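You operate a simulated robot arm through the tools that you are given. There is no shell and no other tool.

You are at the controls of a simulated robot arm. One attempt, no reset.

JOB
Wipe the blue and the green mat clean, then slide the green one up to the blue.
Fine: wet the yellow sponge on the square pad first, put it back after; no more than a finger's width between the mats, fronts about in line; leave the blue mat where it is. What is to be rubbed or washed off counts as gone when no trace of it is left.

Only the result counts: the job must be done as asked and must still hold three seconds after the hand-in. Knocking over, shifting, dropping, spilling or breaking anything else fails it.

ROBOT AND FRAMES
A 7-joint arm with a two-finger parallel gripper, fixed in place. Base frame: the origin is at the foot of the arm, x ahead of it, y to its left, z up. Readings come in cm, rad, newtons and seconds.
Its first joint turns from -2.897 to 2.897 rad. Payload 1.57 kg.
Tool frame: the origin (TCP) lies between the finger pads and is the grasp point; the fingertips stand 3 cm ahead of it; z points along the fingers, y is the line along which they close. Largest opening 8 cm; finger width 1.7, thickness 1.2; the body of the gripper, 4 by 8.2 cm, starts 8 cm behind the TCP.
Orientation is that of the tool frame in the base frame, as a unit quaternion [x, y, z, w]. With the fingers straight down and closing along the base's y, the tool's x points along the base's -x, its y along +y and its z along -z.

CONTROLS
- The arm moves only by the tool arm_command. Its argument "plan" is a list of rows, each a list of 2 entries, a list of its own where there are three numbers: the shift along the tool's x, y, z in cm, then the turn, a rotation vector about the tool's x, y, z in rad. In form: [[[dx, dy, dz], [ax, ay, az]], ...]. A call has 1 to 20 rows; each row shifts and turns the commanded pose from where the row before left it, along the tool's axes as they then stand. "gripper" is the closure, from 0 (fully open) to 1 (shut), set as the call begins (left out, the last holds). Each row takes 0.2 s and may step no farther than 5 cm and 0.15 rad from the row before; otherwise, or with a gripper value out of range, the whole call is refused. Where a pose cannot be reached the arm comes as near as it can. A force on the tool above 40 N (or 10 N above the force at the start of the call, whichever is more), or a blocked arm, ends the call early, and 0.2 s more pass. Each finger travels about 15.3 cm/s and halts on what it meets, pressing with about 22 N; the grip force reading is that of the motor and also rises with nothing between the fingers. The clock runs only during rows and for 0.2 s after the last one: add rows that do not move to give the fingers time. The reply holds the time, the measured pose of the TCP, the force on the tool along the base axes, the opening and the grip force, in the units named above and with some noise, with the torque about the TCP (base axes, N m) and any sound that the robot's microphone picked up.
- Cameras (640 x 400 px; columns grow to the right, rows downward): "scene" is fixed at [22.08, 65, 133.41]; the picture's right is [-0.76, -0.65, 0.00], its down [-0.47, 0.55, -0.68] and it looks along [0.44, -0.52, -0.73] (base axes); focal length 230 px, centre (320, 200). "wrist" rides on the gripper at [7.2, -0.7, -12.2] in the tool frame; the picture's right is [0.09, 1.00, 0.00], its down [-0.84, 0.08, -0.54] and it looks along [-0.54, 0.05, 0.84] (tool axes); focal length 238 px, centre (320, 200). There is no depth. A picture from a camera that has moved, and an enlarged one, comes with that camera's place and axes in the base frame and with its lens.
- snapshot(camera): a new picture of that camera. The clock stands still meanwhile.
- close_up(camera, box): a new picture of the part [left, top, right, bottom] of that camera's present view, enlarged. The clock stands still meanwhile.
- close_job(): hands the job in; it is judged then, once.

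Nothing tells you positions but the pictures and the camera data. Unless the task says otherwise, let go and move clear before handing in.

The tools are called after "Request:" by a JSON object that holds its "name" and its "arguments". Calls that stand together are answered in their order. arm_command: Moves the arm, as the interface text tells. Its arguments: {"type":"object","properties":{"plan":{"type":"array"},"gripper":{"type":"number"}},"required":["plan"]} The other tools are called the same way: snapshot (camera) takes a picture; close_up (camera, box) takes an enlarged picture of a part of a camera's view; close_job () hands the job in.

At the start:

```text
t: 0.0
position: [52.85, 13.08, 104.38]
tool_rot: [-0.001, 1.0, 0.001, 0.0]
force: [-0.6, -0.1, -0.1]
moment: [0.01, 0.04, 0.0]
gripper_width: 8.0
finger_force: 0.1
```

scene: 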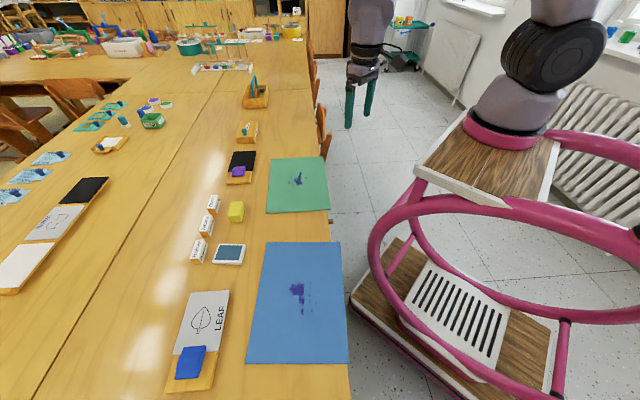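
wrist: 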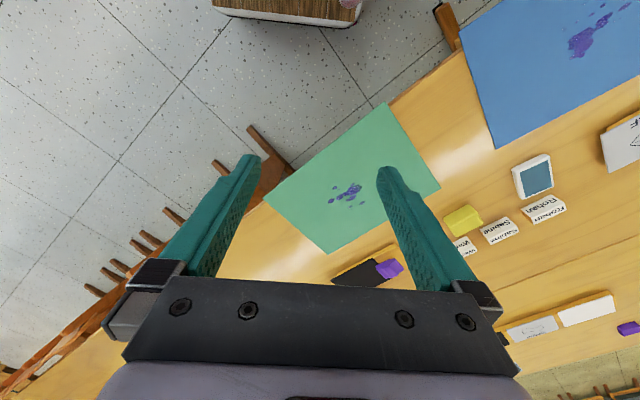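

I see a table with a blue mat and a green mat, both with purple stains, a yellow sponge, and a small square pad (teal in a white frame). I'll look closer before moving.

Request:
{"name": "close_up", "arguments": {"camera": "scene", "box": [180, 140, 360, 260]}}

Request:
{"name": "close_up", "arguments": {"camera": "scene", "box": [160, 230, 370, 400]}}

Request:
{"name": "close_up", "arguments": {"camera": "wrist", "box": [380, 0, 640, 280]}}

Request:
{"name": "close_up", "arguments": {"camera": "wrist", "box": [250, 90, 450, 290]}}

```text
3.33 times, centred on (270, 200) of scene
camera zoom: at [22.08, 65.0, 133.41], right [-0.76, -0.65, 0.0], down [-0.47, 0.55, -0.68], along [0.44, -0.52, -0.73], focal length 768 px, centre (487, 200)
```

zoom: 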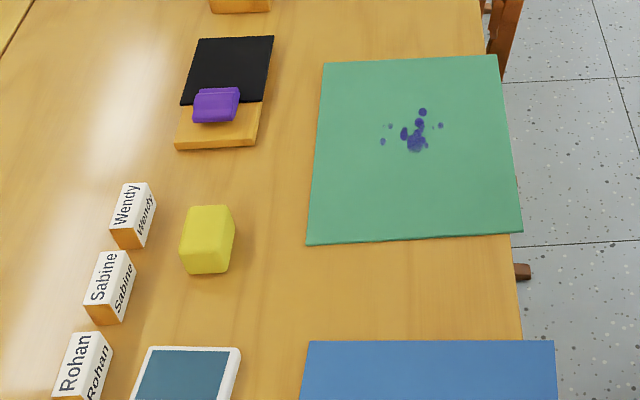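

```text
2.35 times, centred on (265, 315) of scene
camera zoom: at [22.08, 65.0, 133.41], right [-0.76, -0.65, 0.0], down [-0.47, 0.55, -0.68], along [0.44, -0.52, -0.73], focal length 542 px, centre (449, -71)
```

zoom: 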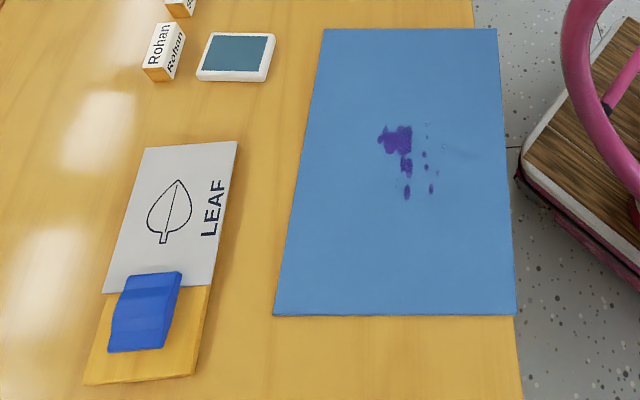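

```text
1.43 times, centred on (510, 140) of wrist
camera zoom: at [45.64, 12.42, 116.57], right [-0.09, 1.0, 0.0], down [0.84, 0.08, 0.54], along [0.54, 0.05, -0.84], focal length 340 px, centre (49, 286)
```

zoom: 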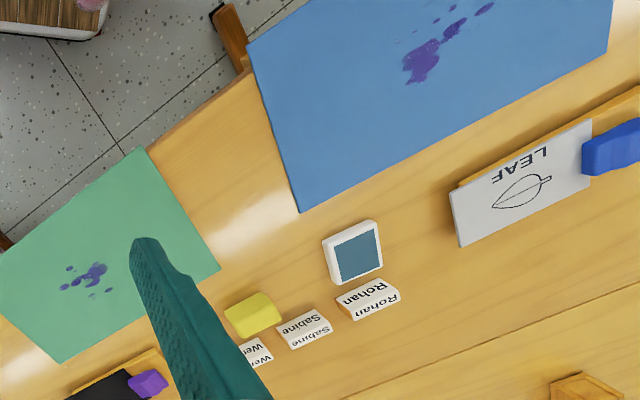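

```text
2.00 times, centred on (350, 190) of wrist
camera zoom: at [45.64, 12.42, 116.57], right [-0.09, 1.0, 0.0], down [0.84, 0.08, 0.54], along [0.54, 0.05, -0.84], focal length 477 px, centre (260, 220)
```

zoom: 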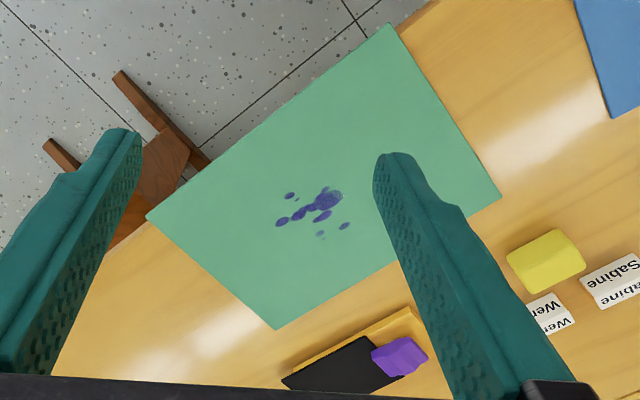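

The table edge runs at about 45° to my axes, with its surface near z≈74. The sponge is near (74, 45). I'm moving above the sponge and turning the tool to line up with the table.

Request:
{"name": "arm_command", "arguments": {"plan": [[[-2.3, 3.6, 1.1], [0, 0, 0]], [[-2.3, 3.6, 1.1], [0, 0, 0]], [[-2.3, 3.6, 1.1], [0, 0, 0]], [[-2.3, 3.6, 1.1], [0, 0, 0]], [[-2.3, 3.6, 1.1], [0, 0, 0]], [[-2.3, 3.6, 1.1], [0, 0, 0]], [[-2.3, 3.6, 1.1], [0, 0, 0]], [[-2.3, 3.6, 1.1], [0, 0, 0]], [[-2.3, 3.6, 1.1], [0, 0, 0]], [[0, 0, 0], [0, 0, -0.131]], [[0, 0, 0], [0, 0, -0.131]], [[0, 0, 0], [0, 0, -0.131]], [[0, 0, 0], [0, 0, -0.131]], [[0, 0, 0], [0, 0, -0.131]], [[0, 0, 0], [0, 0, -0.1304]], [[0, 0, 0], [0, 0, 0]]], "gripper": 0}}

Request:
{"name": "snapshot", "arguments": {"camera": "wrist"}}

Request:
{"name": "snapshot", "arguments": {"camera": "scene"}}

```text
t: 3.4
position: [73.54, 45.43, 94.53]
tool_rot: [-0.383, 0.924, 0.0, 0.0]
force: [0.7, -0.4, 0.7]
moment: [0.03, -0.02, -0.03]
gripper_width: 8.0
finger_force: 0.0
```

```text
taken
camera wrist: at [68.92, 39.91, 106.68], right [-0.77, 0.64, 0.0], down [0.54, 0.65, 0.54], along [0.35, 0.42, -0.84], focal length 238 px, centre (320, 200)
```

wrist: 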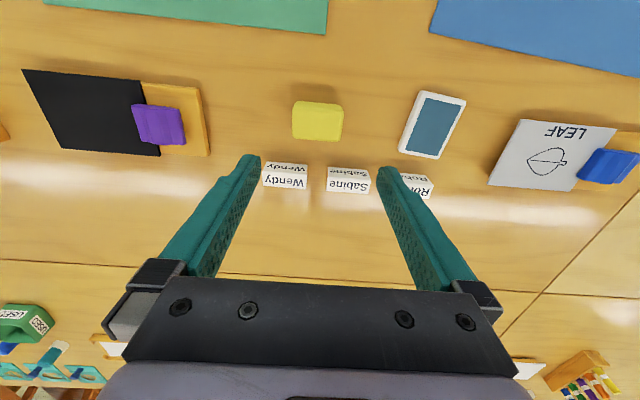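

```text
taken
```

scene: 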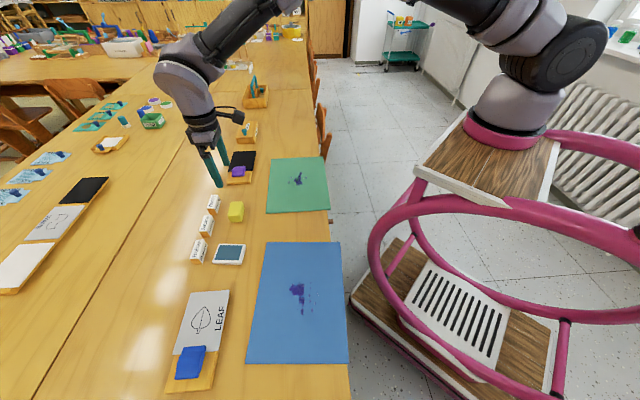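

Request:
{"name": "close_up", "arguments": {"camera": "wrist", "box": [250, 70, 490, 220]}}

Request:
{"name": "close_up", "arguments": {"camera": "scene", "box": [180, 180, 280, 280]}}

```text
2.67 times, centred on (370, 145) of wrist
camera zoom: at [68.92, 39.91, 106.68], right [-0.77, 0.64, 0.0], down [0.54, 0.65, 0.54], along [0.35, 0.42, -0.84], focal length 636 px, centre (187, 347)
```

zoom: 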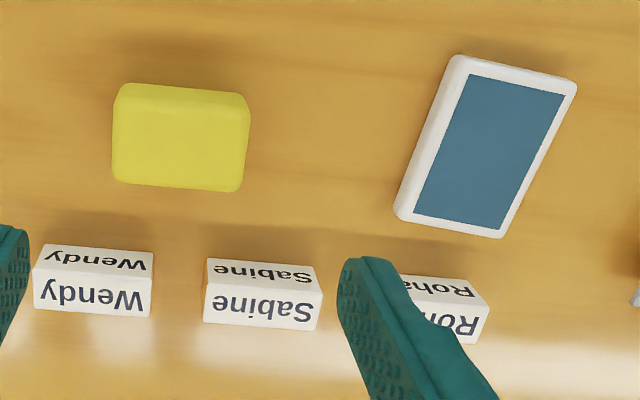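

```text
4.00 times, centred on (230, 230) of scene
camera zoom: at [22.08, 65.0, 133.41], right [-0.76, -0.65, 0.0], down [-0.47, 0.55, -0.68], along [0.44, -0.52, -0.73], focal length 921 px, centre (680, 80)
```

zoom: 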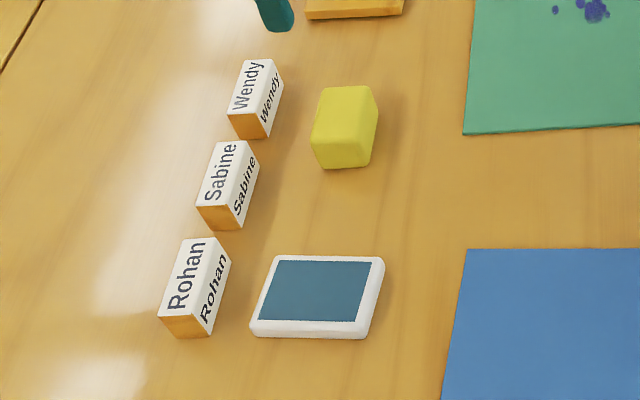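

Request:
{"name": "arm_command", "arguments": {"plan": [[[-0.53, -0.18, 3], [0, 0, 0]], [[0, 0, 4], [0, 0, 0]], [[0, 0, 4], [0, 0, 0]], [[0, 0, 0], [0, 0, 0]]]}}

Request:
{"name": "snapshot", "arguments": {"camera": "wrist"}}

Request:
{"name": "close_up", "arguments": {"camera": "scene", "box": [180, 150, 280, 250]}}

```text
t: 4.4
position: [74.08, 45.69, 83.59]
tool_rot: [-0.383, 0.924, 0.0, 0.0]
force: [0.9, -0.4, -0.1]
moment: [0.0, -0.02, 0.01]
gripper_width: 7.99
finger_force: 0.1
```

```text
taken
camera wrist: at [69.38, 40.13, 95.73], right [-0.77, 0.64, 0.0], down [0.54, 0.65, 0.54], along [0.35, 0.42, -0.84], focal length 238 px, centre (320, 200)
```

wrist: 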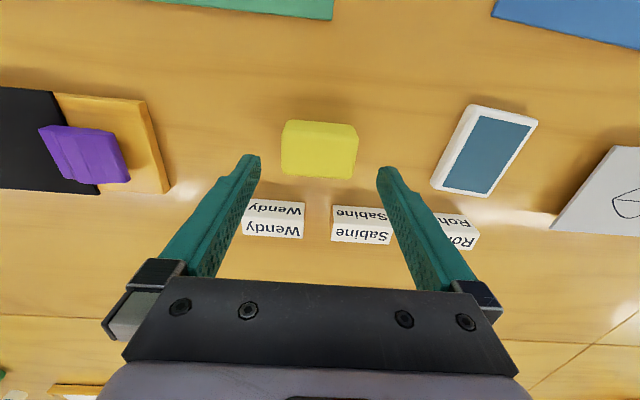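

```text
4.00 times, centred on (230, 200) of scene
camera zoom: at [22.08, 65.0, 133.41], right [-0.76, -0.65, 0.0], down [-0.47, 0.55, -0.68], along [0.44, -0.52, -0.73], focal length 921 px, centre (680, 200)
```

zoom: 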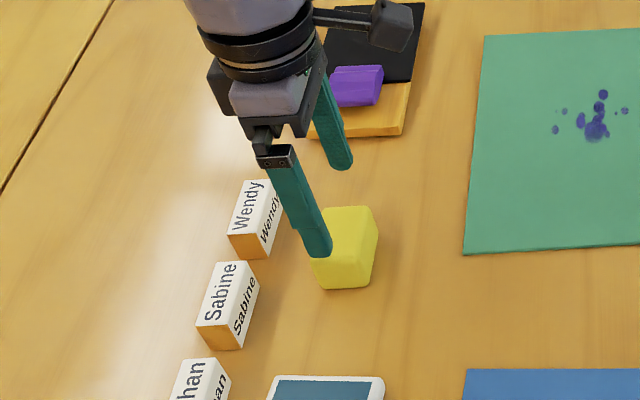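

Request:
{"name": "arm_command", "arguments": {"plan": [[[0, 0, 2], [0, 0, 0]], [[0, 0, 2], [0, 0, 0]], [[0, 0, 1.3], [0, 0, 0]], [[0, 0, 0], [0, 0, 0]]]}}

Request:
{"name": "snapshot", "arguments": {"camera": "wrist"}}

Request:
{"name": "close_up", "arguments": {"camera": "scene", "box": [180, 150, 280, 250]}}

```text
t: 5.4
position: [73.92, 45.57, 78.29]
tool_rot: [-0.383, 0.924, 0.0, 0.0]
force: [0.2, -1.2, 0.9]
moment: [0.0, -0.03, 0.0]
gripper_width: 7.99
finger_force: 0.0
```

```text
taken
camera wrist: at [69.38, 40.15, 90.42], right [-0.77, 0.64, 0.0], down [0.54, 0.65, 0.54], along [0.35, 0.42, -0.84], focal length 238 px, centre (320, 200)
```

wrist: 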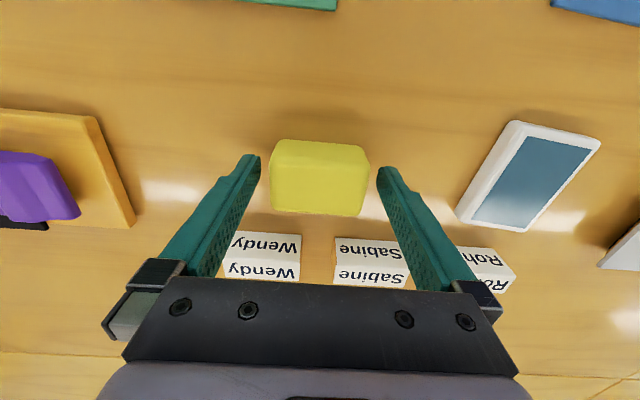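

```text
4.00 times, centred on (230, 200) of scene
camera zoom: at [22.08, 65.0, 133.41], right [-0.76, -0.65, 0.0], down [-0.47, 0.55, -0.68], along [0.44, -0.52, -0.73], focal length 921 px, centre (680, 200)
```

zoom: 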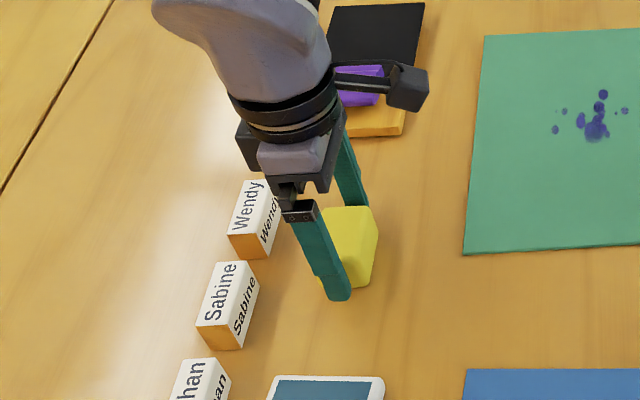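

Request:
{"name": "arm_command", "arguments": {"plan": [[[0, 0, 0], [0, 0, 0]], [[0, 0, 0], [0, 0, 0]], [[0, 0, 0], [0, 0, 0]]], "gripper": 1}}

Request:
{"name": "close_up", "arguments": {"camera": "scene", "box": [180, 150, 280, 250]}}

Request:
{"name": "snapshot", "arguments": {"camera": "wrist"}}

```text
t: 6.2
position: [73.99, 45.72, 78.35]
tool_rot: [-0.383, 0.924, -0.001, 0.0]
force: [0.2, -0.2, 0.8]
moment: [0.02, 0.02, -0.01]
gripper_width: 6.07
finger_force: 21.7
```

```text
4.00 times, centred on (230, 200) of scene
camera zoom: at [22.08, 65.0, 133.41], right [-0.76, -0.65, 0.0], down [-0.47, 0.55, -0.68], along [0.44, -0.52, -0.73], focal length 921 px, centre (680, 200)
```

zoom: 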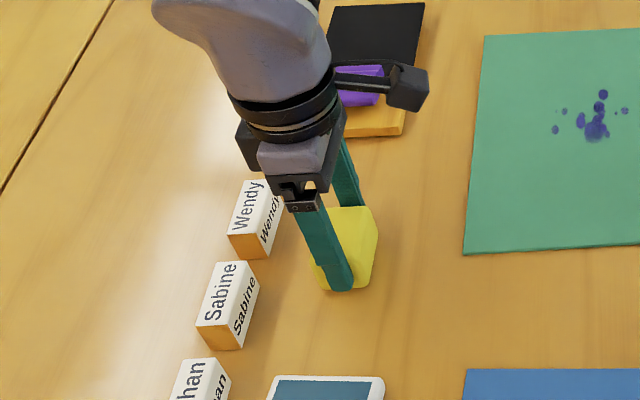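

```text
taken
camera wrist: at [69.38, 40.14, 90.43], right [-0.77, 0.64, 0.0], down [0.54, 0.65, 0.54], along [0.35, 0.42, -0.84], focal length 238 px, centre (320, 200)
```

wrist: 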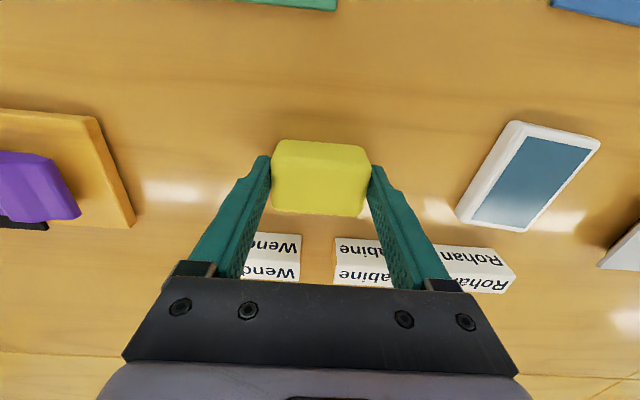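

The sponge is held, 6.1 cm wide. Its home is TCP (73.95, 45.65, 78.35) at this same yaw. Next I'll lift it and carry it over the pad at about (63.6, 56.2), turned to line up with the pad's long side.

Request:
{"name": "arm_command", "arguments": {"plan": [[[0, 0, -2], [0, 0, 0]], [[0, 0, -3], [0, 0, 0]], [[0, 0, -3], [0, 0, 0]], [[-0.05, 3.7, 0], [0, 0, 0]], [[-0.05, 3.7, 0], [0, 0, 0]], [[-0.04, 3.7, 0], [0, 0, 0]], [[0, 3.68, 0], [0, 0, 0]], [[0, 0, 0], [0, 0, 0.138]], [[0, 0, 0], [0, 0, 0.138]], [[0, 0, 0], [0, 0, 0.138]], [[0, 0, 0], [0, 0, 0.138]], [[0, 0, 0], [0, 0, 0.138]], [[0, 0, 0], [0, 0, 0.138]], [[0, 0, 0], [0, 0, 0.138]], [[0, 0, 0], [0, 0, 0.138]], [[0, 0, 0], [0, 0, 0.138]], [[0, 0, 0], [0, 0, 0.138]], [[0, 0, 0], [0, 0, 0.138]], [[0, 0, 0], [0, 0, 0.138]], [[0, 0, 0], [0, 0, 0]]]}}

Request:
{"name": "snapshot", "arguments": {"camera": "wrist"}}

Request:
{"name": "close_up", "arguments": {"camera": "scene", "box": [170, 180, 290, 280]}}

```text
t: 10.4
position: [63.63, 56.28, 86.21]
tool_rot: [0.423, 0.906, 0.0, 0.0]
force: [0.1, -0.5, 0.4]
moment: [-0.02, -0.03, -0.01]
gripper_width: 0.01
finger_force: 21.9
```

```text
taken
camera wrist: at [58.54, 61.39, 98.38], right [0.7, 0.71, 0.0], down [0.6, -0.59, 0.54], along [0.39, -0.38, -0.84], focal length 238 px, centre (320, 200)
```

wrist: 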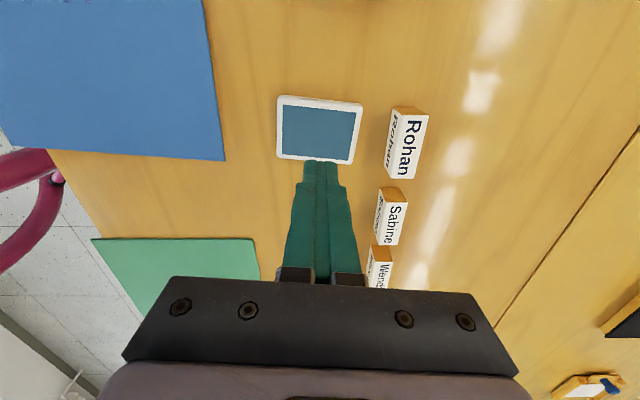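

```text
4.00 times, centred on (230, 230) of scene
camera zoom: at [22.08, 65.0, 133.41], right [-0.76, -0.65, 0.0], down [-0.47, 0.55, -0.68], along [0.44, -0.52, -0.73], focal length 921 px, centre (680, 80)
```

zoom: 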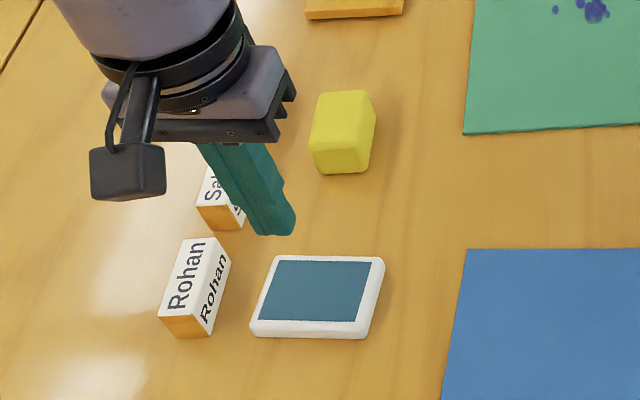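

The sponge slipped out of the grip and is still standing near its old place. I'll inspect it before taking a deeper hold.

Request:
{"name": "close_up", "arguments": {"camera": "scene", "box": [205, 185, 265, 235]}}

Request:
{"name": "close_up", "arguments": {"camera": "wrist", "box": [250, 80, 450, 205]}}

```text
8.00 times, centred on (235, 210) of scene
camera zoom: at [22.08, 65.0, 133.41], right [-0.76, -0.65, 0.0], down [-0.47, 0.55, -0.68], along [0.44, -0.52, -0.73], focal length 1842 px, centre (1000, 120)
```

zoom: 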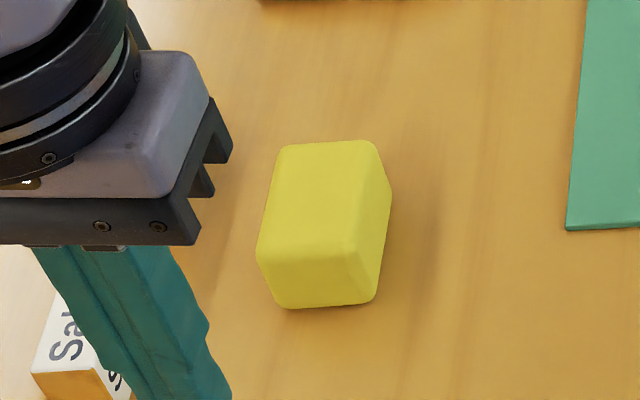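

```text
3.20 times, centred on (350, 142) of wrist
camera zoom: at [58.54, 61.39, 98.38], right [0.7, 0.71, 0.0], down [0.6, -0.59, 0.54], along [0.39, -0.38, -0.84], focal length 763 px, centre (224, 384)
```

zoom: 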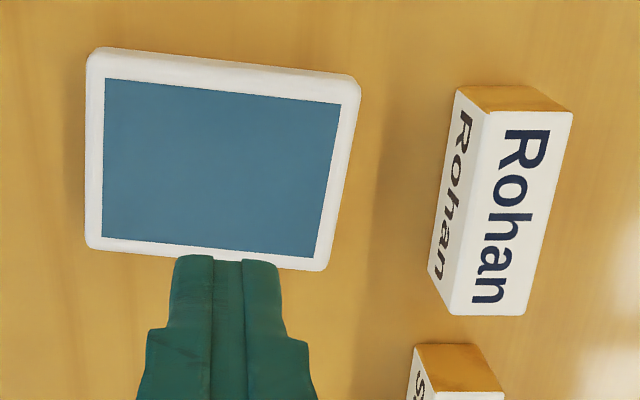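

Request:
{"name": "arm_command", "arguments": {"plan": [[[0, 0, 0], [0, 0, -0.087]], [[-3.7, 0.02, 0], [0, 0, 0]], [[-3.7, 0.02, 0], [0, 0, 0]], [[-3.7, 0.02, 0], [0, 0, 0]], [[-3.6, 0.01, 0], [0, 0, 0]], [[0, 0, 2], [0, 0, 0]], [[0, 0, 2], [0, 0, 0]], [[0, 0, 0], [0, 0, 0]]], "gripper": 0.12}}

Request:
{"name": "snapshot", "arguments": {"camera": "wrist"}}

Request:
{"name": "close_up", "arguments": {"camera": "scene", "box": [190, 160, 280, 240]}}

```text
t: 12.2
position: [74.09, 45.9, 82.29]
tool_rot: [0.382, 0.924, 0.001, 0.0]
force: [-0.3, 0.2, 0.5]
moment: [0.0, 0.02, 0.0]
gripper_width: 7.04
finger_force: 0.1
```

```text
taken
camera wrist: at [68.58, 50.56, 94.43], right [0.64, 0.77, 0.0], down [0.65, -0.54, 0.54], along [0.42, -0.35, -0.84], focal length 238 px, centre (320, 200)
```

wrist: 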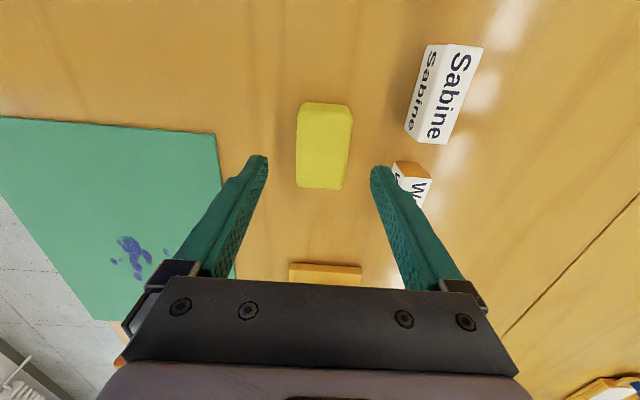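

```text
5.00 times, centred on (235, 200) of scene
camera zoom: at [22.08, 65.0, 133.41], right [-0.76, -0.65, 0.0], down [-0.47, 0.55, -0.68], along [0.44, -0.52, -0.73], focal length 1151 px, centre (745, 200)
```

zoom: 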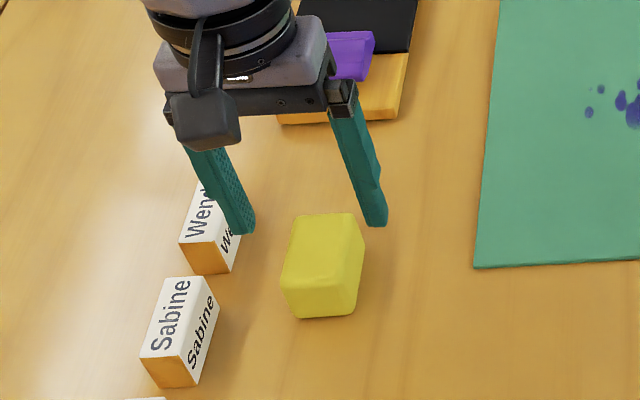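

Request:
{"name": "arm_command", "arguments": {"plan": [[[0.3, 0.15, 1.5], [0, 0, 0]], [[0, 0, 1.5], [0, 0, 0]], [[0, 0, 1], [0, 0, 0]], [[0, 0, 0.3], [0, 0, 0]], [[0, 0, 0], [0, 0, 0]]]}}

Request:
{"name": "arm_command", "arguments": {"plan": [[[0, 0, 0.15], [0, 0, 0]], [[0, 0, 0.15], [0, 0, 0]], [[0, 0, 0], [0, 0, 0]]]}}

Request:
{"name": "close_up", "arguments": {"camera": "scene", "box": [190, 160, 280, 240]}}

```text
t: 13.4
position: [73.99, 46.2, 78.03]
tool_rot: [0.381, 0.924, 0.0, 0.0]
force: [0.5, 0.4, -0.6]
moment: [-0.02, 0.02, 0.0]
gripper_width: 7.04
finger_force: 0.1
```

```text
t: 14.2
position: [74.11, 46.31, 77.59]
tool_rot: [0.382, 0.924, 0.001, 0.0]
force: [0.5, 0.0, -0.5]
moment: [-0.03, 0.0, 0.0]
gripper_width: 7.04
finger_force: 0.1
```

```text
5.00 times, centred on (235, 200) of scene
camera zoom: at [22.08, 65.0, 133.41], right [-0.76, -0.65, 0.0], down [-0.47, 0.55, -0.68], along [0.44, -0.52, -0.73], focal length 1151 px, centre (745, 200)
```

zoom: 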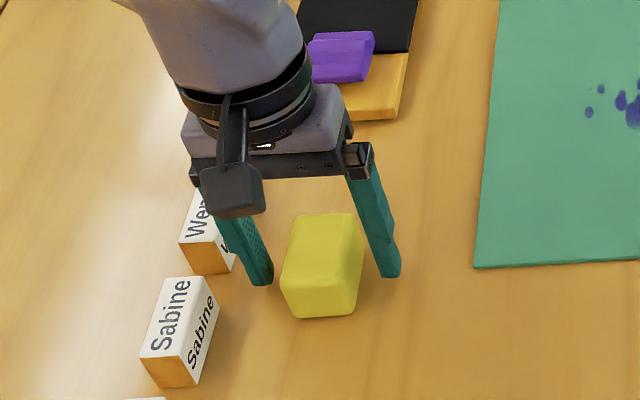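

Request:
{"name": "arm_command", "arguments": {"plan": [[[0, 0, 0.15], [0, 0, 0]], [[0, 0, 0.1], [0, 0, 0]], [[0, 0, 0], [0, 0, 0]]]}}

```text
t: 15.0
position: [74.04, 46.17, 77.36]
tool_rot: [0.382, 0.924, 0.0, 0.0]
force: [0.3, -0.6, 1.0]
moment: [0.03, 0.0, -0.02]
gripper_width: 7.05
finger_force: 0.1
```

Request:
{"name": "arm_command", "arguments": {"plan": [[[0, 0, 0.1], [0, 0, 0]], [[0, 0, 0.1], [0, 0, 0]], [[0, 0, 0], [0, 0, 0]]]}}

```text
t: 15.8
position: [73.98, 46.22, 77.19]
tool_rot: [0.382, 0.924, 0.0, 0.0]
force: [-0.2, 0.3, 0.4]
moment: [0.0, 0.03, 0.03]
gripper_width: 7.03
finger_force: 0.1
```

Request:
{"name": "arm_command", "arguments": {"plan": [[[0, 0, 0.1], [0, 0, 0]], [[0, 0, 0.1], [0, 0, 0]], [[0, 0, 0], [0, 0, 0]]]}}

```text
t: 16.6
position: [74.08, 46.18, 77.0]
tool_rot: [0.382, 0.924, 0.0, 0.0]
force: [0.5, -0.9, 2.3]
moment: [-0.08, 0.06, 0.0]
gripper_width: 7.06
finger_force: 0.1
```

Request:
{"name": "arm_command", "arguments": {"plan": [[[0, 0, -0.2], [0, 0, 0]], [[0, 0, -0.25], [0, 0, 0]], [[0, 0, 0], [0, 0, 0]]]}}

Request:
{"name": "arm_command", "arguments": {"plan": [[[0, 0, 0], [0, 0, 0]], [[0, 0, 0], [0, 0, 0]], [[0, 0, 0], [0, 0, 0]], [[0, 0, 0], [0, 0, 0]]], "gripper": 1}}

Request:
{"name": "close_up", "arguments": {"camera": "scene", "box": [190, 160, 280, 240]}}

```text
t: 17.4
position: [73.99, 46.28, 77.43]
tool_rot: [0.382, 0.924, 0.0, 0.001]
force: [-0.4, 0.0, 0.3]
moment: [0.0, -0.02, 0.01]
gripper_width: 7.02
finger_force: 0.0
```

```text
t: 18.4
position: [74.0, 46.23, 77.47]
tool_rot: [0.382, 0.924, 0.0, 0.0]
force: [0.3, -0.2, -0.6]
moment: [-0.04, -0.02, 0.02]
gripper_width: 3.89
finger_force: 21.7
```

```text
5.00 times, centred on (235, 200) of scene
camera zoom: at [22.08, 65.0, 133.41], right [-0.76, -0.65, 0.0], down [-0.47, 0.55, -0.68], along [0.44, -0.52, -0.73], focal length 1151 px, centre (745, 200)
```

zoom: 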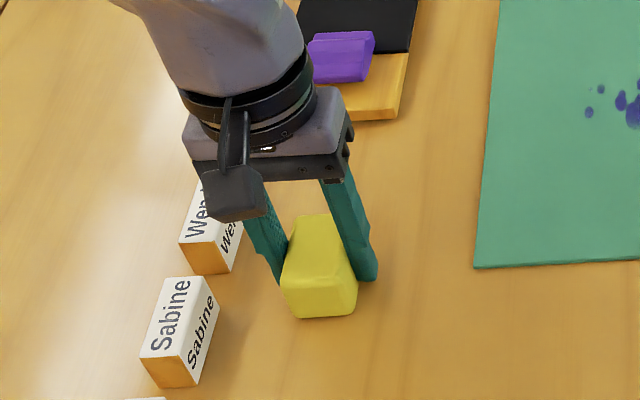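

Request:
{"name": "arm_command", "arguments": {"plan": [[[0, 0, -0.2], [0, 0, 0]], [[0, 0, -0.3], [0, 0, 0]], [[0, 0, -0.5], [0, 0, 0]], [[0, 0, -0.5], [0, 0, 0]], [[0, 0, -0.5], [0, 0, 0]], [[0, 0, 0], [0, 0, 0]]]}}

Request:
{"name": "close_up", "arguments": {"camera": "scene", "box": [190, 160, 280, 240]}}

Request:
{"name": "snapshot", "arguments": {"camera": "wrist"}}

```text
t: 19.8
position: [73.97, 46.3, 79.48]
tool_rot: [0.382, 0.924, -0.001, 0.0]
force: [0.6, 0.5, -0.1]
moment: [0.0, -0.03, -0.01]
gripper_width: 3.91
finger_force: 21.9
```

```text
5.00 times, centred on (235, 200) of scene
camera zoom: at [22.08, 65.0, 133.41], right [-0.76, -0.65, 0.0], down [-0.47, 0.55, -0.68], along [0.44, -0.52, -0.73], focal length 1151 px, centre (745, 200)
```

zoom: 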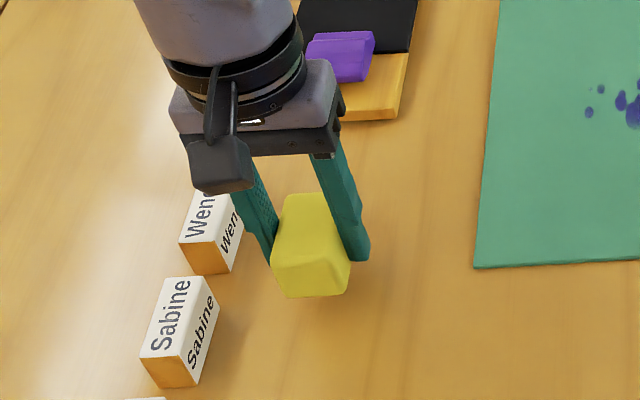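

```text
taken
camera wrist: at [68.47, 50.88, 91.62], right [0.64, 0.77, 0.0], down [0.65, -0.54, 0.54], along [0.42, -0.35, -0.84], focal length 238 px, centre (320, 200)
```

wrist: 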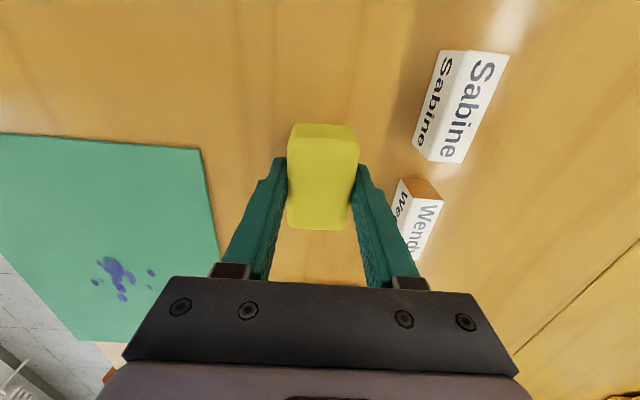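

Held properly now, with the sponge bottom about 3.45 cm below the TCP. Next I'll take it to the pad, turning so its long side matches the pad's.

Request:
{"name": "arm_command", "arguments": {"plan": [[[0, 0, -1.5], [0, 0, 0]], [[0, 0, -2], [0, 0, 0]], [[0, 0, -1.5], [0, 0, 0]], [[0, 0, 0], [0, 0, -0.1482]], [[0, 0, 0], [0, 0, -0.1482]], [[0, 0, 0], [0, 0, -0.1482]], [[0, 0, 0], [0, 0, -0.1482]], [[0, 0, 0], [0, 0, -0.1482]], [[0, 0, 0], [0, 0, -0.1482]], [[0, 0, 0], [0, 0, -0.1482]], [[0, 0, 0], [0, 0, -0.1482]], [[0, 0, 0], [0, 0, -0.1482]], [[0, 0, 0], [0, 0, -0.1482]], [[0.38, 3.57, 0], [0, 0, 0]], [[0.39, 3.57, 0], [0, 0, 0]], [[0.39, 3.57, 0], [0, 0, 0]], [[0.39, 3.57, 0], [0, 0, 0]], [[0, 0, 0], [0, 0, 0]]]}}

Request:
{"name": "snapshot", "arguments": {"camera": "wrist"}}

Request:
{"name": "close_up", "arguments": {"camera": "scene", "box": [170, 180, 290, 280]}}

```text
t: 23.6
position: [63.72, 56.14, 84.42]
tool_rot: [-0.341, 0.94, -0.001, 0.001]
force: [0.0, -0.5, -0.5]
moment: [0.04, 0.01, 0.01]
gripper_width: 3.88
finger_force: 21.9
```

```text
taken
camera wrist: at [58.62, 51.13, 96.55], right [-0.71, 0.7, 0.0], down [0.59, 0.6, 0.54], along [0.38, 0.38, -0.84], focal length 238 px, centre (320, 200)
```

wrist: 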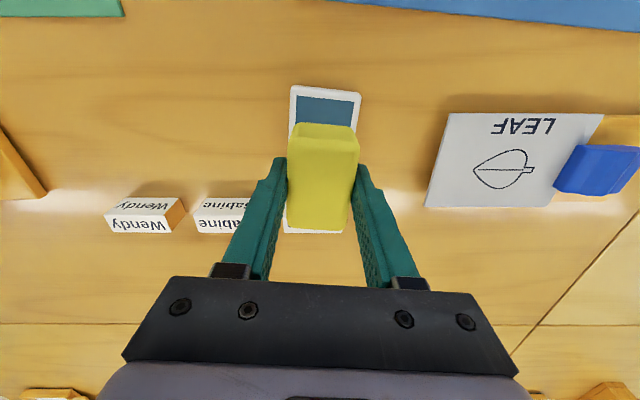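

```text
4.00 times, centred on (230, 230) of scene
camera zoom: at [22.08, 65.0, 133.41], right [-0.76, -0.65, 0.0], down [-0.47, 0.55, -0.68], along [0.44, -0.52, -0.73], focal length 921 px, centre (680, 80)
```

zoom: 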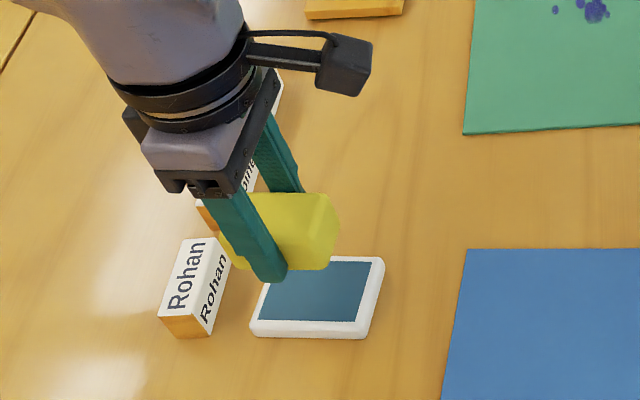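

Request:
{"name": "arm_command", "arguments": {"plan": [[[0, 0, 2], [0, 0, 0]], [[0, 0, 2], [0, 0, 0]], [[0, 0, 0.8], [0, 0, 0]], [[0, 0, 0.3], [0, 0, 0]], [[0, 0, 0], [0, 0, 0]]]}}

Request:
{"name": "snapshot", "arguments": {"camera": "wrist"}}

Request:
{"name": "close_up", "arguments": {"camera": "scene", "box": [170, 180, 290, 280]}}

```text
t: 24.8
position: [63.72, 56.17, 79.26]
tool_rot: [-0.342, 0.94, -0.001, 0.0]
force: [1.1, -0.3, 0.5]
moment: [-0.03, 0.04, 0.0]
gripper_width: 3.88
finger_force: 21.9
```

```text
taken
camera wrist: at [58.61, 51.09, 91.44], right [-0.71, 0.7, 0.0], down [0.59, 0.6, 0.54], along [0.38, 0.38, -0.84], focal length 238 px, centre (320, 200)
```

wrist: 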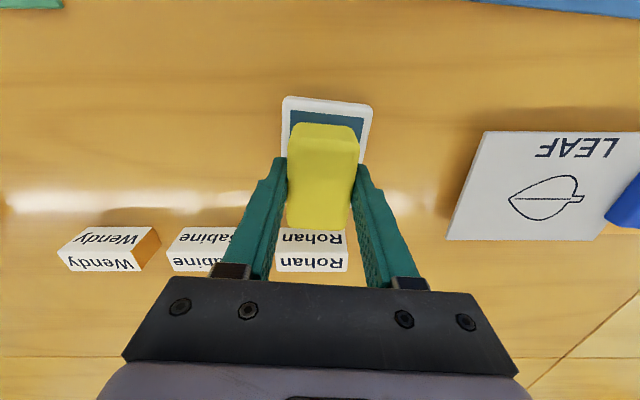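

```text
4.00 times, centred on (230, 230) of scene
camera zoom: at [22.08, 65.0, 133.41], right [-0.76, -0.65, 0.0], down [-0.47, 0.55, -0.68], along [0.44, -0.52, -0.73], focal length 921 px, centre (680, 80)
```

zoom: 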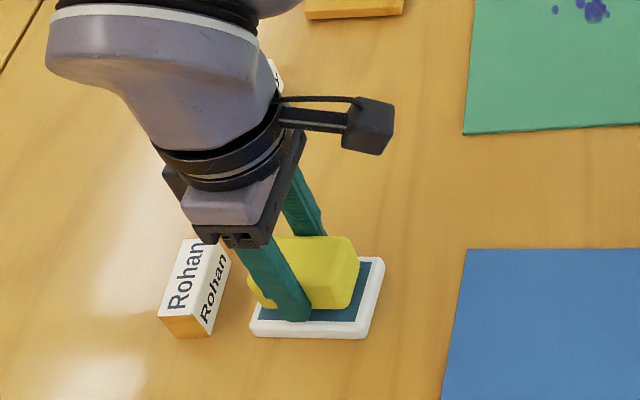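

Request:
{"name": "arm_command", "arguments": {"plan": [[[0.4, 0, 0], [0, 0, 0]], [[0, 0, 0.2], [0, 0, 0]], [[0, 0, 0.2], [0, 0, 0]], [[0, 0, 0], [0, 0, 0]]]}}

Request:
{"name": "arm_command", "arguments": {"plan": [[[0, 0, 0.1], [0, 0, 0]], [[0, 0, 0.1], [0, 0, 0]], [[0, 0, 0], [0, 0, 0]]]}}

Request:
{"name": "arm_command", "arguments": {"plan": [[[0, 0, 0.1], [0, 0, 0]], [[0, 0, 0.1], [0, 0, 0]], [[0, 0, 0], [0, 0, 0]]]}}

```text
t: 25.8
position: [63.28, 55.94, 79.11]
tool_rot: [-0.342, 0.94, 0.001, 0.0]
force: [-0.3, -2.3, 10.3]
moment: [-0.11, 0.1, 0.0]
gripper_width: 3.88
finger_force: 22.5
```

```text
t: 26.6
position: [63.45, 55.85, 79.01]
tool_rot: [-0.341, 0.94, 0.002, 0.001]
force: [-0.3, -0.8, 31.1]
moment: [-0.18, 0.07, -0.01]
gripper_width: 3.87
finger_force: 22.1
```

```text
t: 27.1
position: [63.43, 56.07, 78.94]
tool_rot: [-0.342, 0.94, 0.002, 0.001]
force: [-1.7, -2.2, 11.6]
moment: [-0.12, 0.14, 0.01]
gripper_width: 3.84
finger_force: 21.7
stopped in row 2: the force on the tool passed its limit at 43 N (the readings are from after the stop); the commanded pose is now the measured one
```

Firm contact on the pad, so I'll lift off and check the sponge.

Request:
{"name": "arm_command", "arguments": {"plan": [[[0, 0, 0], [0, 0, 0]], [[0, 0, -0.3], [0, 0, 0]], [[0, 0, -1.5], [0, 0, 0]], [[0, 0, -2], [0, 0, 0]], [[0, 0, -2], [0, 0, 0]], [[0, 0, 0], [0, 0, 0]]]}}

Request:
{"name": "snapshot", "arguments": {"camera": "wrist"}}

Request:
{"name": "close_up", "arguments": {"camera": "scene", "box": [170, 180, 290, 280]}}

```text
t: 28.5
position: [63.35, 56.06, 84.66]
tool_rot: [-0.342, 0.94, 0.0, 0.001]
force: [0.2, 0.5, -0.4]
moment: [0.0, 0.01, -0.02]
gripper_width: 3.84
finger_force: 21.9
```

```text
taken
camera wrist: at [58.33, 50.92, 96.75], right [-0.71, 0.7, 0.0], down [0.59, 0.6, 0.54], along [0.38, 0.39, -0.84], focal length 238 px, centre (320, 200)
```

wrist: 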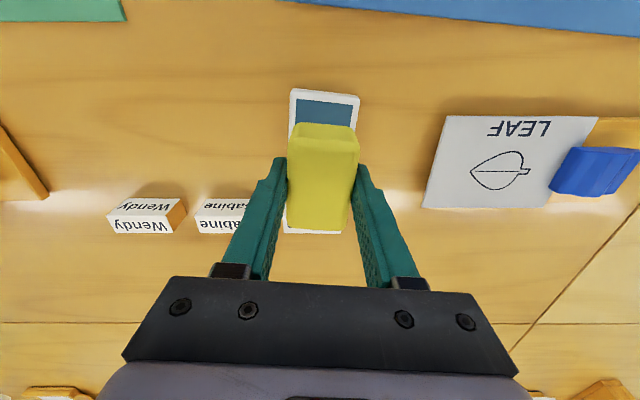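

```text
4.00 times, centred on (230, 230) of scene
camera zoom: at [22.08, 65.0, 133.41], right [-0.76, -0.65, 0.0], down [-0.47, 0.55, -0.68], along [0.44, -0.52, -0.73], focal length 921 px, centre (680, 80)
```

zoom: 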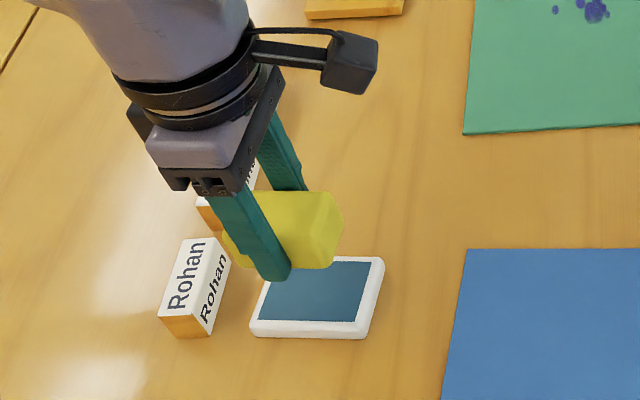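

The pad is unmoved and the sponge should be wet. I'm moving over the blue mat now to look at its stain closely.

Request:
{"name": "arm_command", "arguments": {"plan": [[[2.65, 2.95, -0.6], [0, 0, 0]], [[2.65, 2.95, -0.6], [0, 0, 0]], [[2.65, 2.95, -0.6], [0, 0, 0]], [[2.65, 2.95, -0.6], [0, 0, 0]], [[0, 0, 0], [0, 0, 0]]]}}

Request:
{"name": "snapshot", "arguments": {"camera": "wrist"}}

Request:
{"name": "close_up", "arguments": {"camera": "wrist", "box": [200, 0, 440, 150]}}

```text
t: 29.7
position: [47.69, 58.39, 87.05]
tool_rot: [-0.343, 0.939, 0.002, 0.001]
force: [1.0, 0.6, -0.2]
moment: [-0.02, 0.01, 0.0]
gripper_width: 3.88
finger_force: 22.3
```

```text
taken
camera wrist: at [42.58, 53.2, 99.06], right [-0.71, 0.7, 0.0], down [0.59, 0.6, 0.55], along [0.38, 0.39, -0.84], focal length 238 px, centre (320, 200)
```

wrist: 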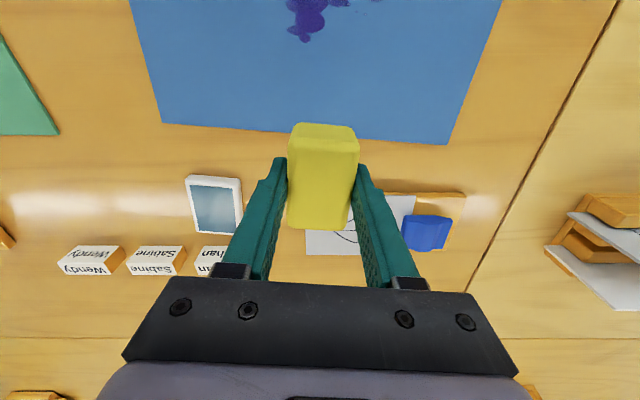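

```text
2.67 times, centred on (320, 75) of wrist
camera zoom: at [42.58, 53.2, 99.06], right [-0.71, 0.7, 0.0], down [0.59, 0.6, 0.55], along [0.38, 0.39, -0.84], focal length 636 px, centre (320, 533)
```

zoom: 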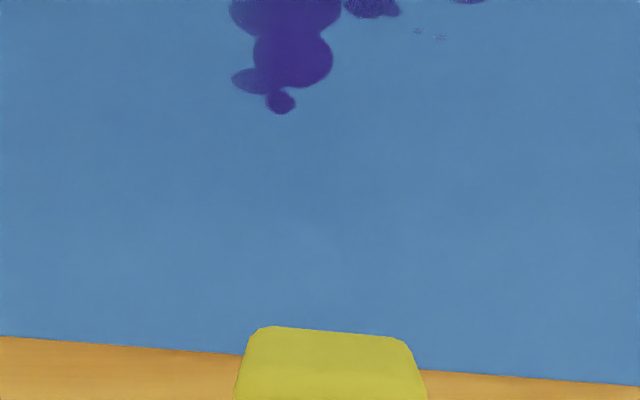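

Request:
{"name": "arm_command", "arguments": {"plan": [[[3, 0, 0], [0, 0, 0]], [[3, 0, 0], [0, 0, 0]], [[0, 0, 0], [0, 0, 0]]]}}

Request:
{"name": "snapshot", "arguments": {"camera": "wrist"}}

Request:
{"name": "close_up", "arguments": {"camera": "wrist", "box": [240, 0, 460, 130]}}

```text
t: 30.5
position: [43.0, 54.5, 86.91]
tool_rot: [-0.341, 0.94, 0.002, 0.002]
force: [0.7, -0.2, -0.2]
moment: [0.01, 0.01, 0.0]
gripper_width: 3.85
finger_force: 21.7
```

```text
taken
camera wrist: at [37.93, 49.38, 99.07], right [-0.71, 0.7, 0.0], down [0.59, 0.59, 0.55], along [0.38, 0.39, -0.84], focal length 238 px, centre (320, 200)
```

wrist: 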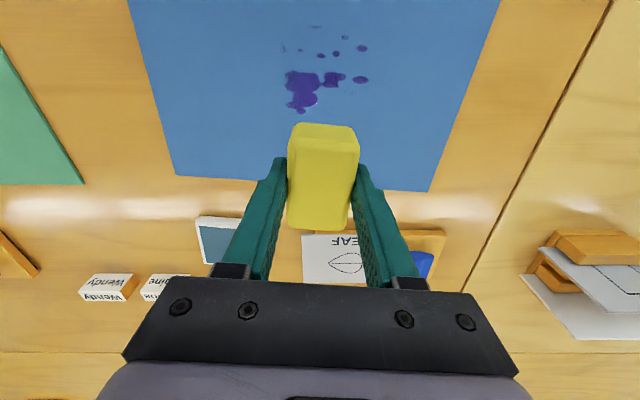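

```text
2.91 times, centred on (350, 65) of wrist
camera zoom: at [37.93, 49.38, 99.07], right [-0.71, 0.7, 0.0], down [0.59, 0.59, 0.55], along [0.38, 0.39, -0.84], focal length 693 px, centre (233, 593)
```

zoom: 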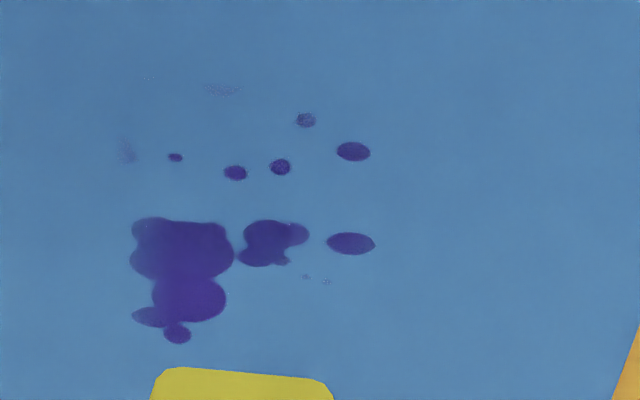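

Request:
{"name": "arm_command", "arguments": {"plan": [[[3.74, -3.05, 0], [0, 0, 0]], [[3.74, -3.05, 0], [0, 0, 0]], [[0, 0, 3], [0, 0, 0]], [[0, 0, 3], [0, 0, 0]], [[0, 0, 2], [0, 0, 0]], [[0, 0, 0.5], [0, 0, 0]], [[0, 0, 0], [0, 0, 0]]]}}

Request:
{"name": "arm_command", "arguments": {"plan": [[[0, 0, 0.15], [0, 0, 0]], [[0, 0, 0.15], [0, 0, 0]], [[0, 0, 0], [0, 0, 0]]]}}

```text
t: 32.1
position: [41.49, 45.06, 78.28]
tool_rot: [-0.343, 0.94, 0.001, 0.002]
force: [0.0, -0.4, -0.9]
moment: [0.0, 0.03, -0.03]
gripper_width: 3.88
finger_force: 22.0
```

```text
t: 32.9
position: [41.5, 44.99, 78.21]
tool_rot: [-0.342, 0.94, 0.002, 0.001]
force: [-0.5, -0.3, 0.6]
moment: [-0.02, 0.01, 0.02]
gripper_width: 3.84
finger_force: 22.1
```

Request:
{"name": "arm_command", "arguments": {"plan": [[[0, 0, 0.15], [0, 0, 0]], [[0, 0, 0.1], [0, 0, 0]], [[0, 0, 0], [0, 0, 0]]]}}

Request:
{"name": "arm_command", "arguments": {"plan": [[[0, 0, 0.1], [0, 0, 0]], [[0, 0, 0], [0, 0, 0]]]}}

Request:
{"name": "arm_command", "arguments": {"plan": [[[0, 0, 0.1], [0, 0, 0]], [[0, 0, 0], [0, 0, 0]]]}}

```text
t: 33.7
position: [41.35, 44.86, 78.01]
tool_rot: [-0.342, 0.94, 0.001, 0.001]
force: [0.6, 0.1, -0.1]
moment: [0.02, 0.0, 0.02]
gripper_width: 3.85
finger_force: 22.0
```

```text
t: 34.3
position: [41.27, 44.95, 77.88]
tool_rot: [-0.342, 0.94, 0.002, 0.001]
force: [-1.7, -0.8, 5.5]
moment: [-0.06, 0.01, -0.03]
gripper_width: 3.87
finger_force: 21.9
```

```text
t: 34.9
position: [41.29, 44.88, 77.74]
tool_rot: [-0.342, 0.94, 0.002, 0.002]
force: [-1.1, -0.5, 19.1]
moment: [-0.13, 0.03, -0.01]
gripper_width: 3.86
finger_force: 22.1
```

Request:
{"name": "arm_command", "arguments": {"plan": [[[0, 0, -0.06], [0, 0, 0]], [[0, 0.8, 0], [0, 0, 0]], [[0, 1.2, 0], [0, 0, 0]], [[0, 1.2, 0], [0, 0, 0]], [[0, 1.2, 0], [0, 0, 0]], [[0, 1.2, 0], [0, 0, 0]], [[0, 0, 0], [0, 0, 0]]]}}

Request:
{"name": "close_up", "arguments": {"camera": "scene", "box": [160, 230, 370, 400]}}

Request:
{"name": "snapshot", "arguments": {"camera": "wrist"}}

```text
t: 35.5
position: [41.31, 45.16, 77.81]
tool_rot: [-0.338, 0.941, -0.002, 0.001]
force: [1.4, -7.7, 11.8]
moment: [0.0, -0.05, -0.01]
gripper_width: 3.84
finger_force: 22.1
stopped in row 3: the force on the tool passed its limit at 42 N (the readings are from after the stop); the commanded pose is now the measured one
```

```text
2.35 times, centred on (265, 315) of scene
camera zoom: at [22.08, 65.0, 133.41], right [-0.76, -0.65, 0.0], down [-0.47, 0.55, -0.68], along [0.44, -0.52, -0.73], focal length 542 px, centre (449, -71)
```

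zoom: 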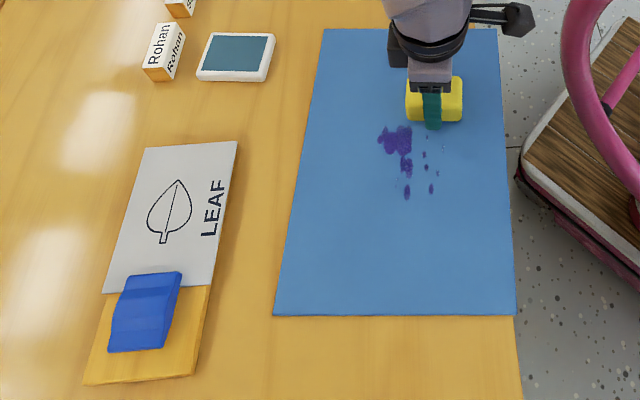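

```text
taken
camera wrist: at [36.05, 40.18, 89.94], right [-0.7, 0.71, -0.01], down [0.59, 0.59, 0.54], along [0.39, 0.38, -0.84], focal length 238 px, centre (320, 200)
```

wrist: 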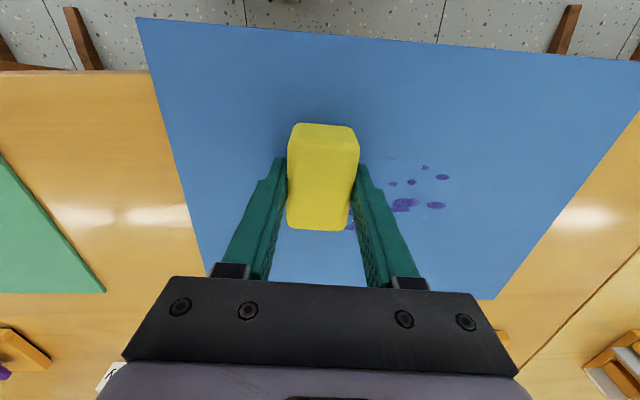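

The blue mat hasn't moved, but the sponge grips it strongly, so I'll ease the pressure and wipe more gently.

Request:
{"name": "arm_command", "arguments": {"plan": [[[0, 0, -0.07], [0, 0, 0]], [[0, 0, 0], [0, 0, 0]]]}}

Request:
{"name": "arm_command", "arguments": {"plan": [[[0, 0.2, 0], [0, 0, 0]], [[0, 0.3, 0], [0, 0, 0]], [[0, 0.3, 0], [0, 0, 0]], [[0, 0, 0], [0, 0, 0]]]}}

```text
t: 36.1
position: [41.18, 45.15, 77.95]
tool_rot: [-0.339, 0.941, -0.003, 0.002]
force: [1.1, -2.3, 4.0]
moment: [-0.02, -0.07, -0.01]
gripper_width: 3.85
finger_force: 21.9
```

```text
t: 37.1
position: [40.74, 45.93, 77.74]
tool_rot: [-0.338, 0.941, -0.002, 0.001]
force: [2.7, -0.9, 4.7]
moment: [0.03, -0.03, -0.03]
gripper_width: 3.87
finger_force: 21.8
```

Request:
{"name": "arm_command", "arguments": {"plan": [[[0, 0.5, 0], [0, 0, 0]], [[0, 0.8, 0], [0, 0, 0]], [[0, 0.8, 0], [0, 0, 0]], [[0, 0.8, 0], [0, 0, 0]], [[0, 0.8, 0], [0, 0, 0]], [[0, 0, 0], [0, 0, 0]]]}}

Request:
{"name": "close_up", "arguments": {"camera": "scene", "box": [240, 230, 360, 370]}}

```text
t: 38.5
position: [38.28, 48.7, 77.94]
tool_rot: [-0.339, 0.941, -0.002, 0.002]
force: [3.5, -2.1, 4.4]
moment: [0.01, -0.09, -0.05]
gripper_width: 3.88
finger_force: 22.1
```

```text
2.86 times, centred on (300, 300) of scene
camera zoom: at [22.08, 65.0, 133.41], right [-0.76, -0.65, 0.0], down [-0.47, 0.55, -0.68], along [0.44, -0.52, -0.73], focal length 658 px, centre (377, -86)
```

zoom: 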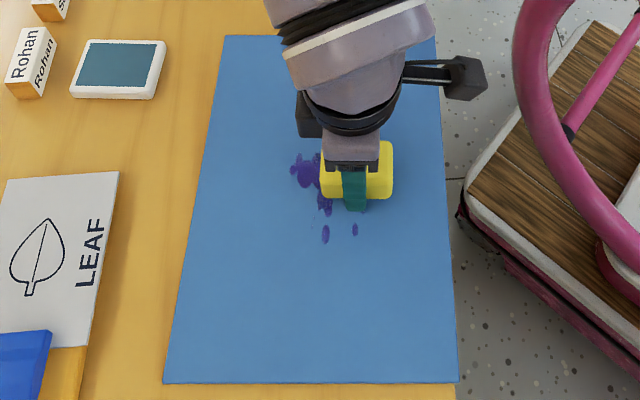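

Request:
{"name": "arm_command", "arguments": {"plan": [[[0, 0.8, 0], [0, 0, 0]], [[0, 0.8, 0], [0, 0, 0]], [[0, 0.8, 0], [0, 0, 0]], [[0, 0.8, 0], [0, 0, 0]], [[0, 0.8, 0], [0, 0, 0]], [[0, 0.8, 0], [0, 0, 0]], [[0, 0.8, 0], [0, 0, 0]], [[0, 0.8, 0], [0, 0, 0]], [[0, 0.8, 0], [0, 0, 0]], [[0, 0, 0], [0, 0, 0]]]}}

Request:
{"name": "snapshot", "arguments": {"camera": "wrist"}}

Request:
{"name": "close_up", "arguments": {"camera": "scene", "box": [240, 230, 360, 370]}}

```text
t: 40.7
position: [33.69, 54.19, 77.82]
tool_rot: [-0.338, 0.941, -0.002, 0.001]
force: [5.8, -4.8, 10.1]
moment: [-0.08, -0.13, -0.02]
gripper_width: 3.85
finger_force: 22.2
```

```text
taken
camera wrist: at [28.57, 49.23, 89.93], right [-0.71, 0.71, -0.01], down [0.59, 0.59, 0.54], along [0.39, 0.38, -0.84], focal length 238 px, centre (320, 200)
```

wrist: 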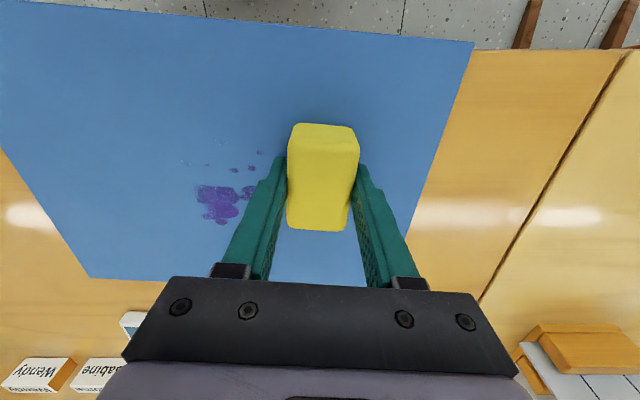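

```text
2.86 times, centred on (300, 300) of scene
camera zoom: at [22.08, 65.0, 133.41], right [-0.76, -0.65, 0.0], down [-0.47, 0.55, -0.68], along [0.44, -0.52, -0.73], focal length 658 px, centre (377, -86)
```

zoom: 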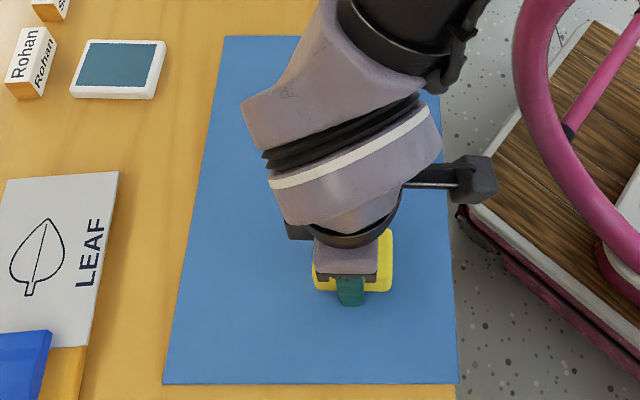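

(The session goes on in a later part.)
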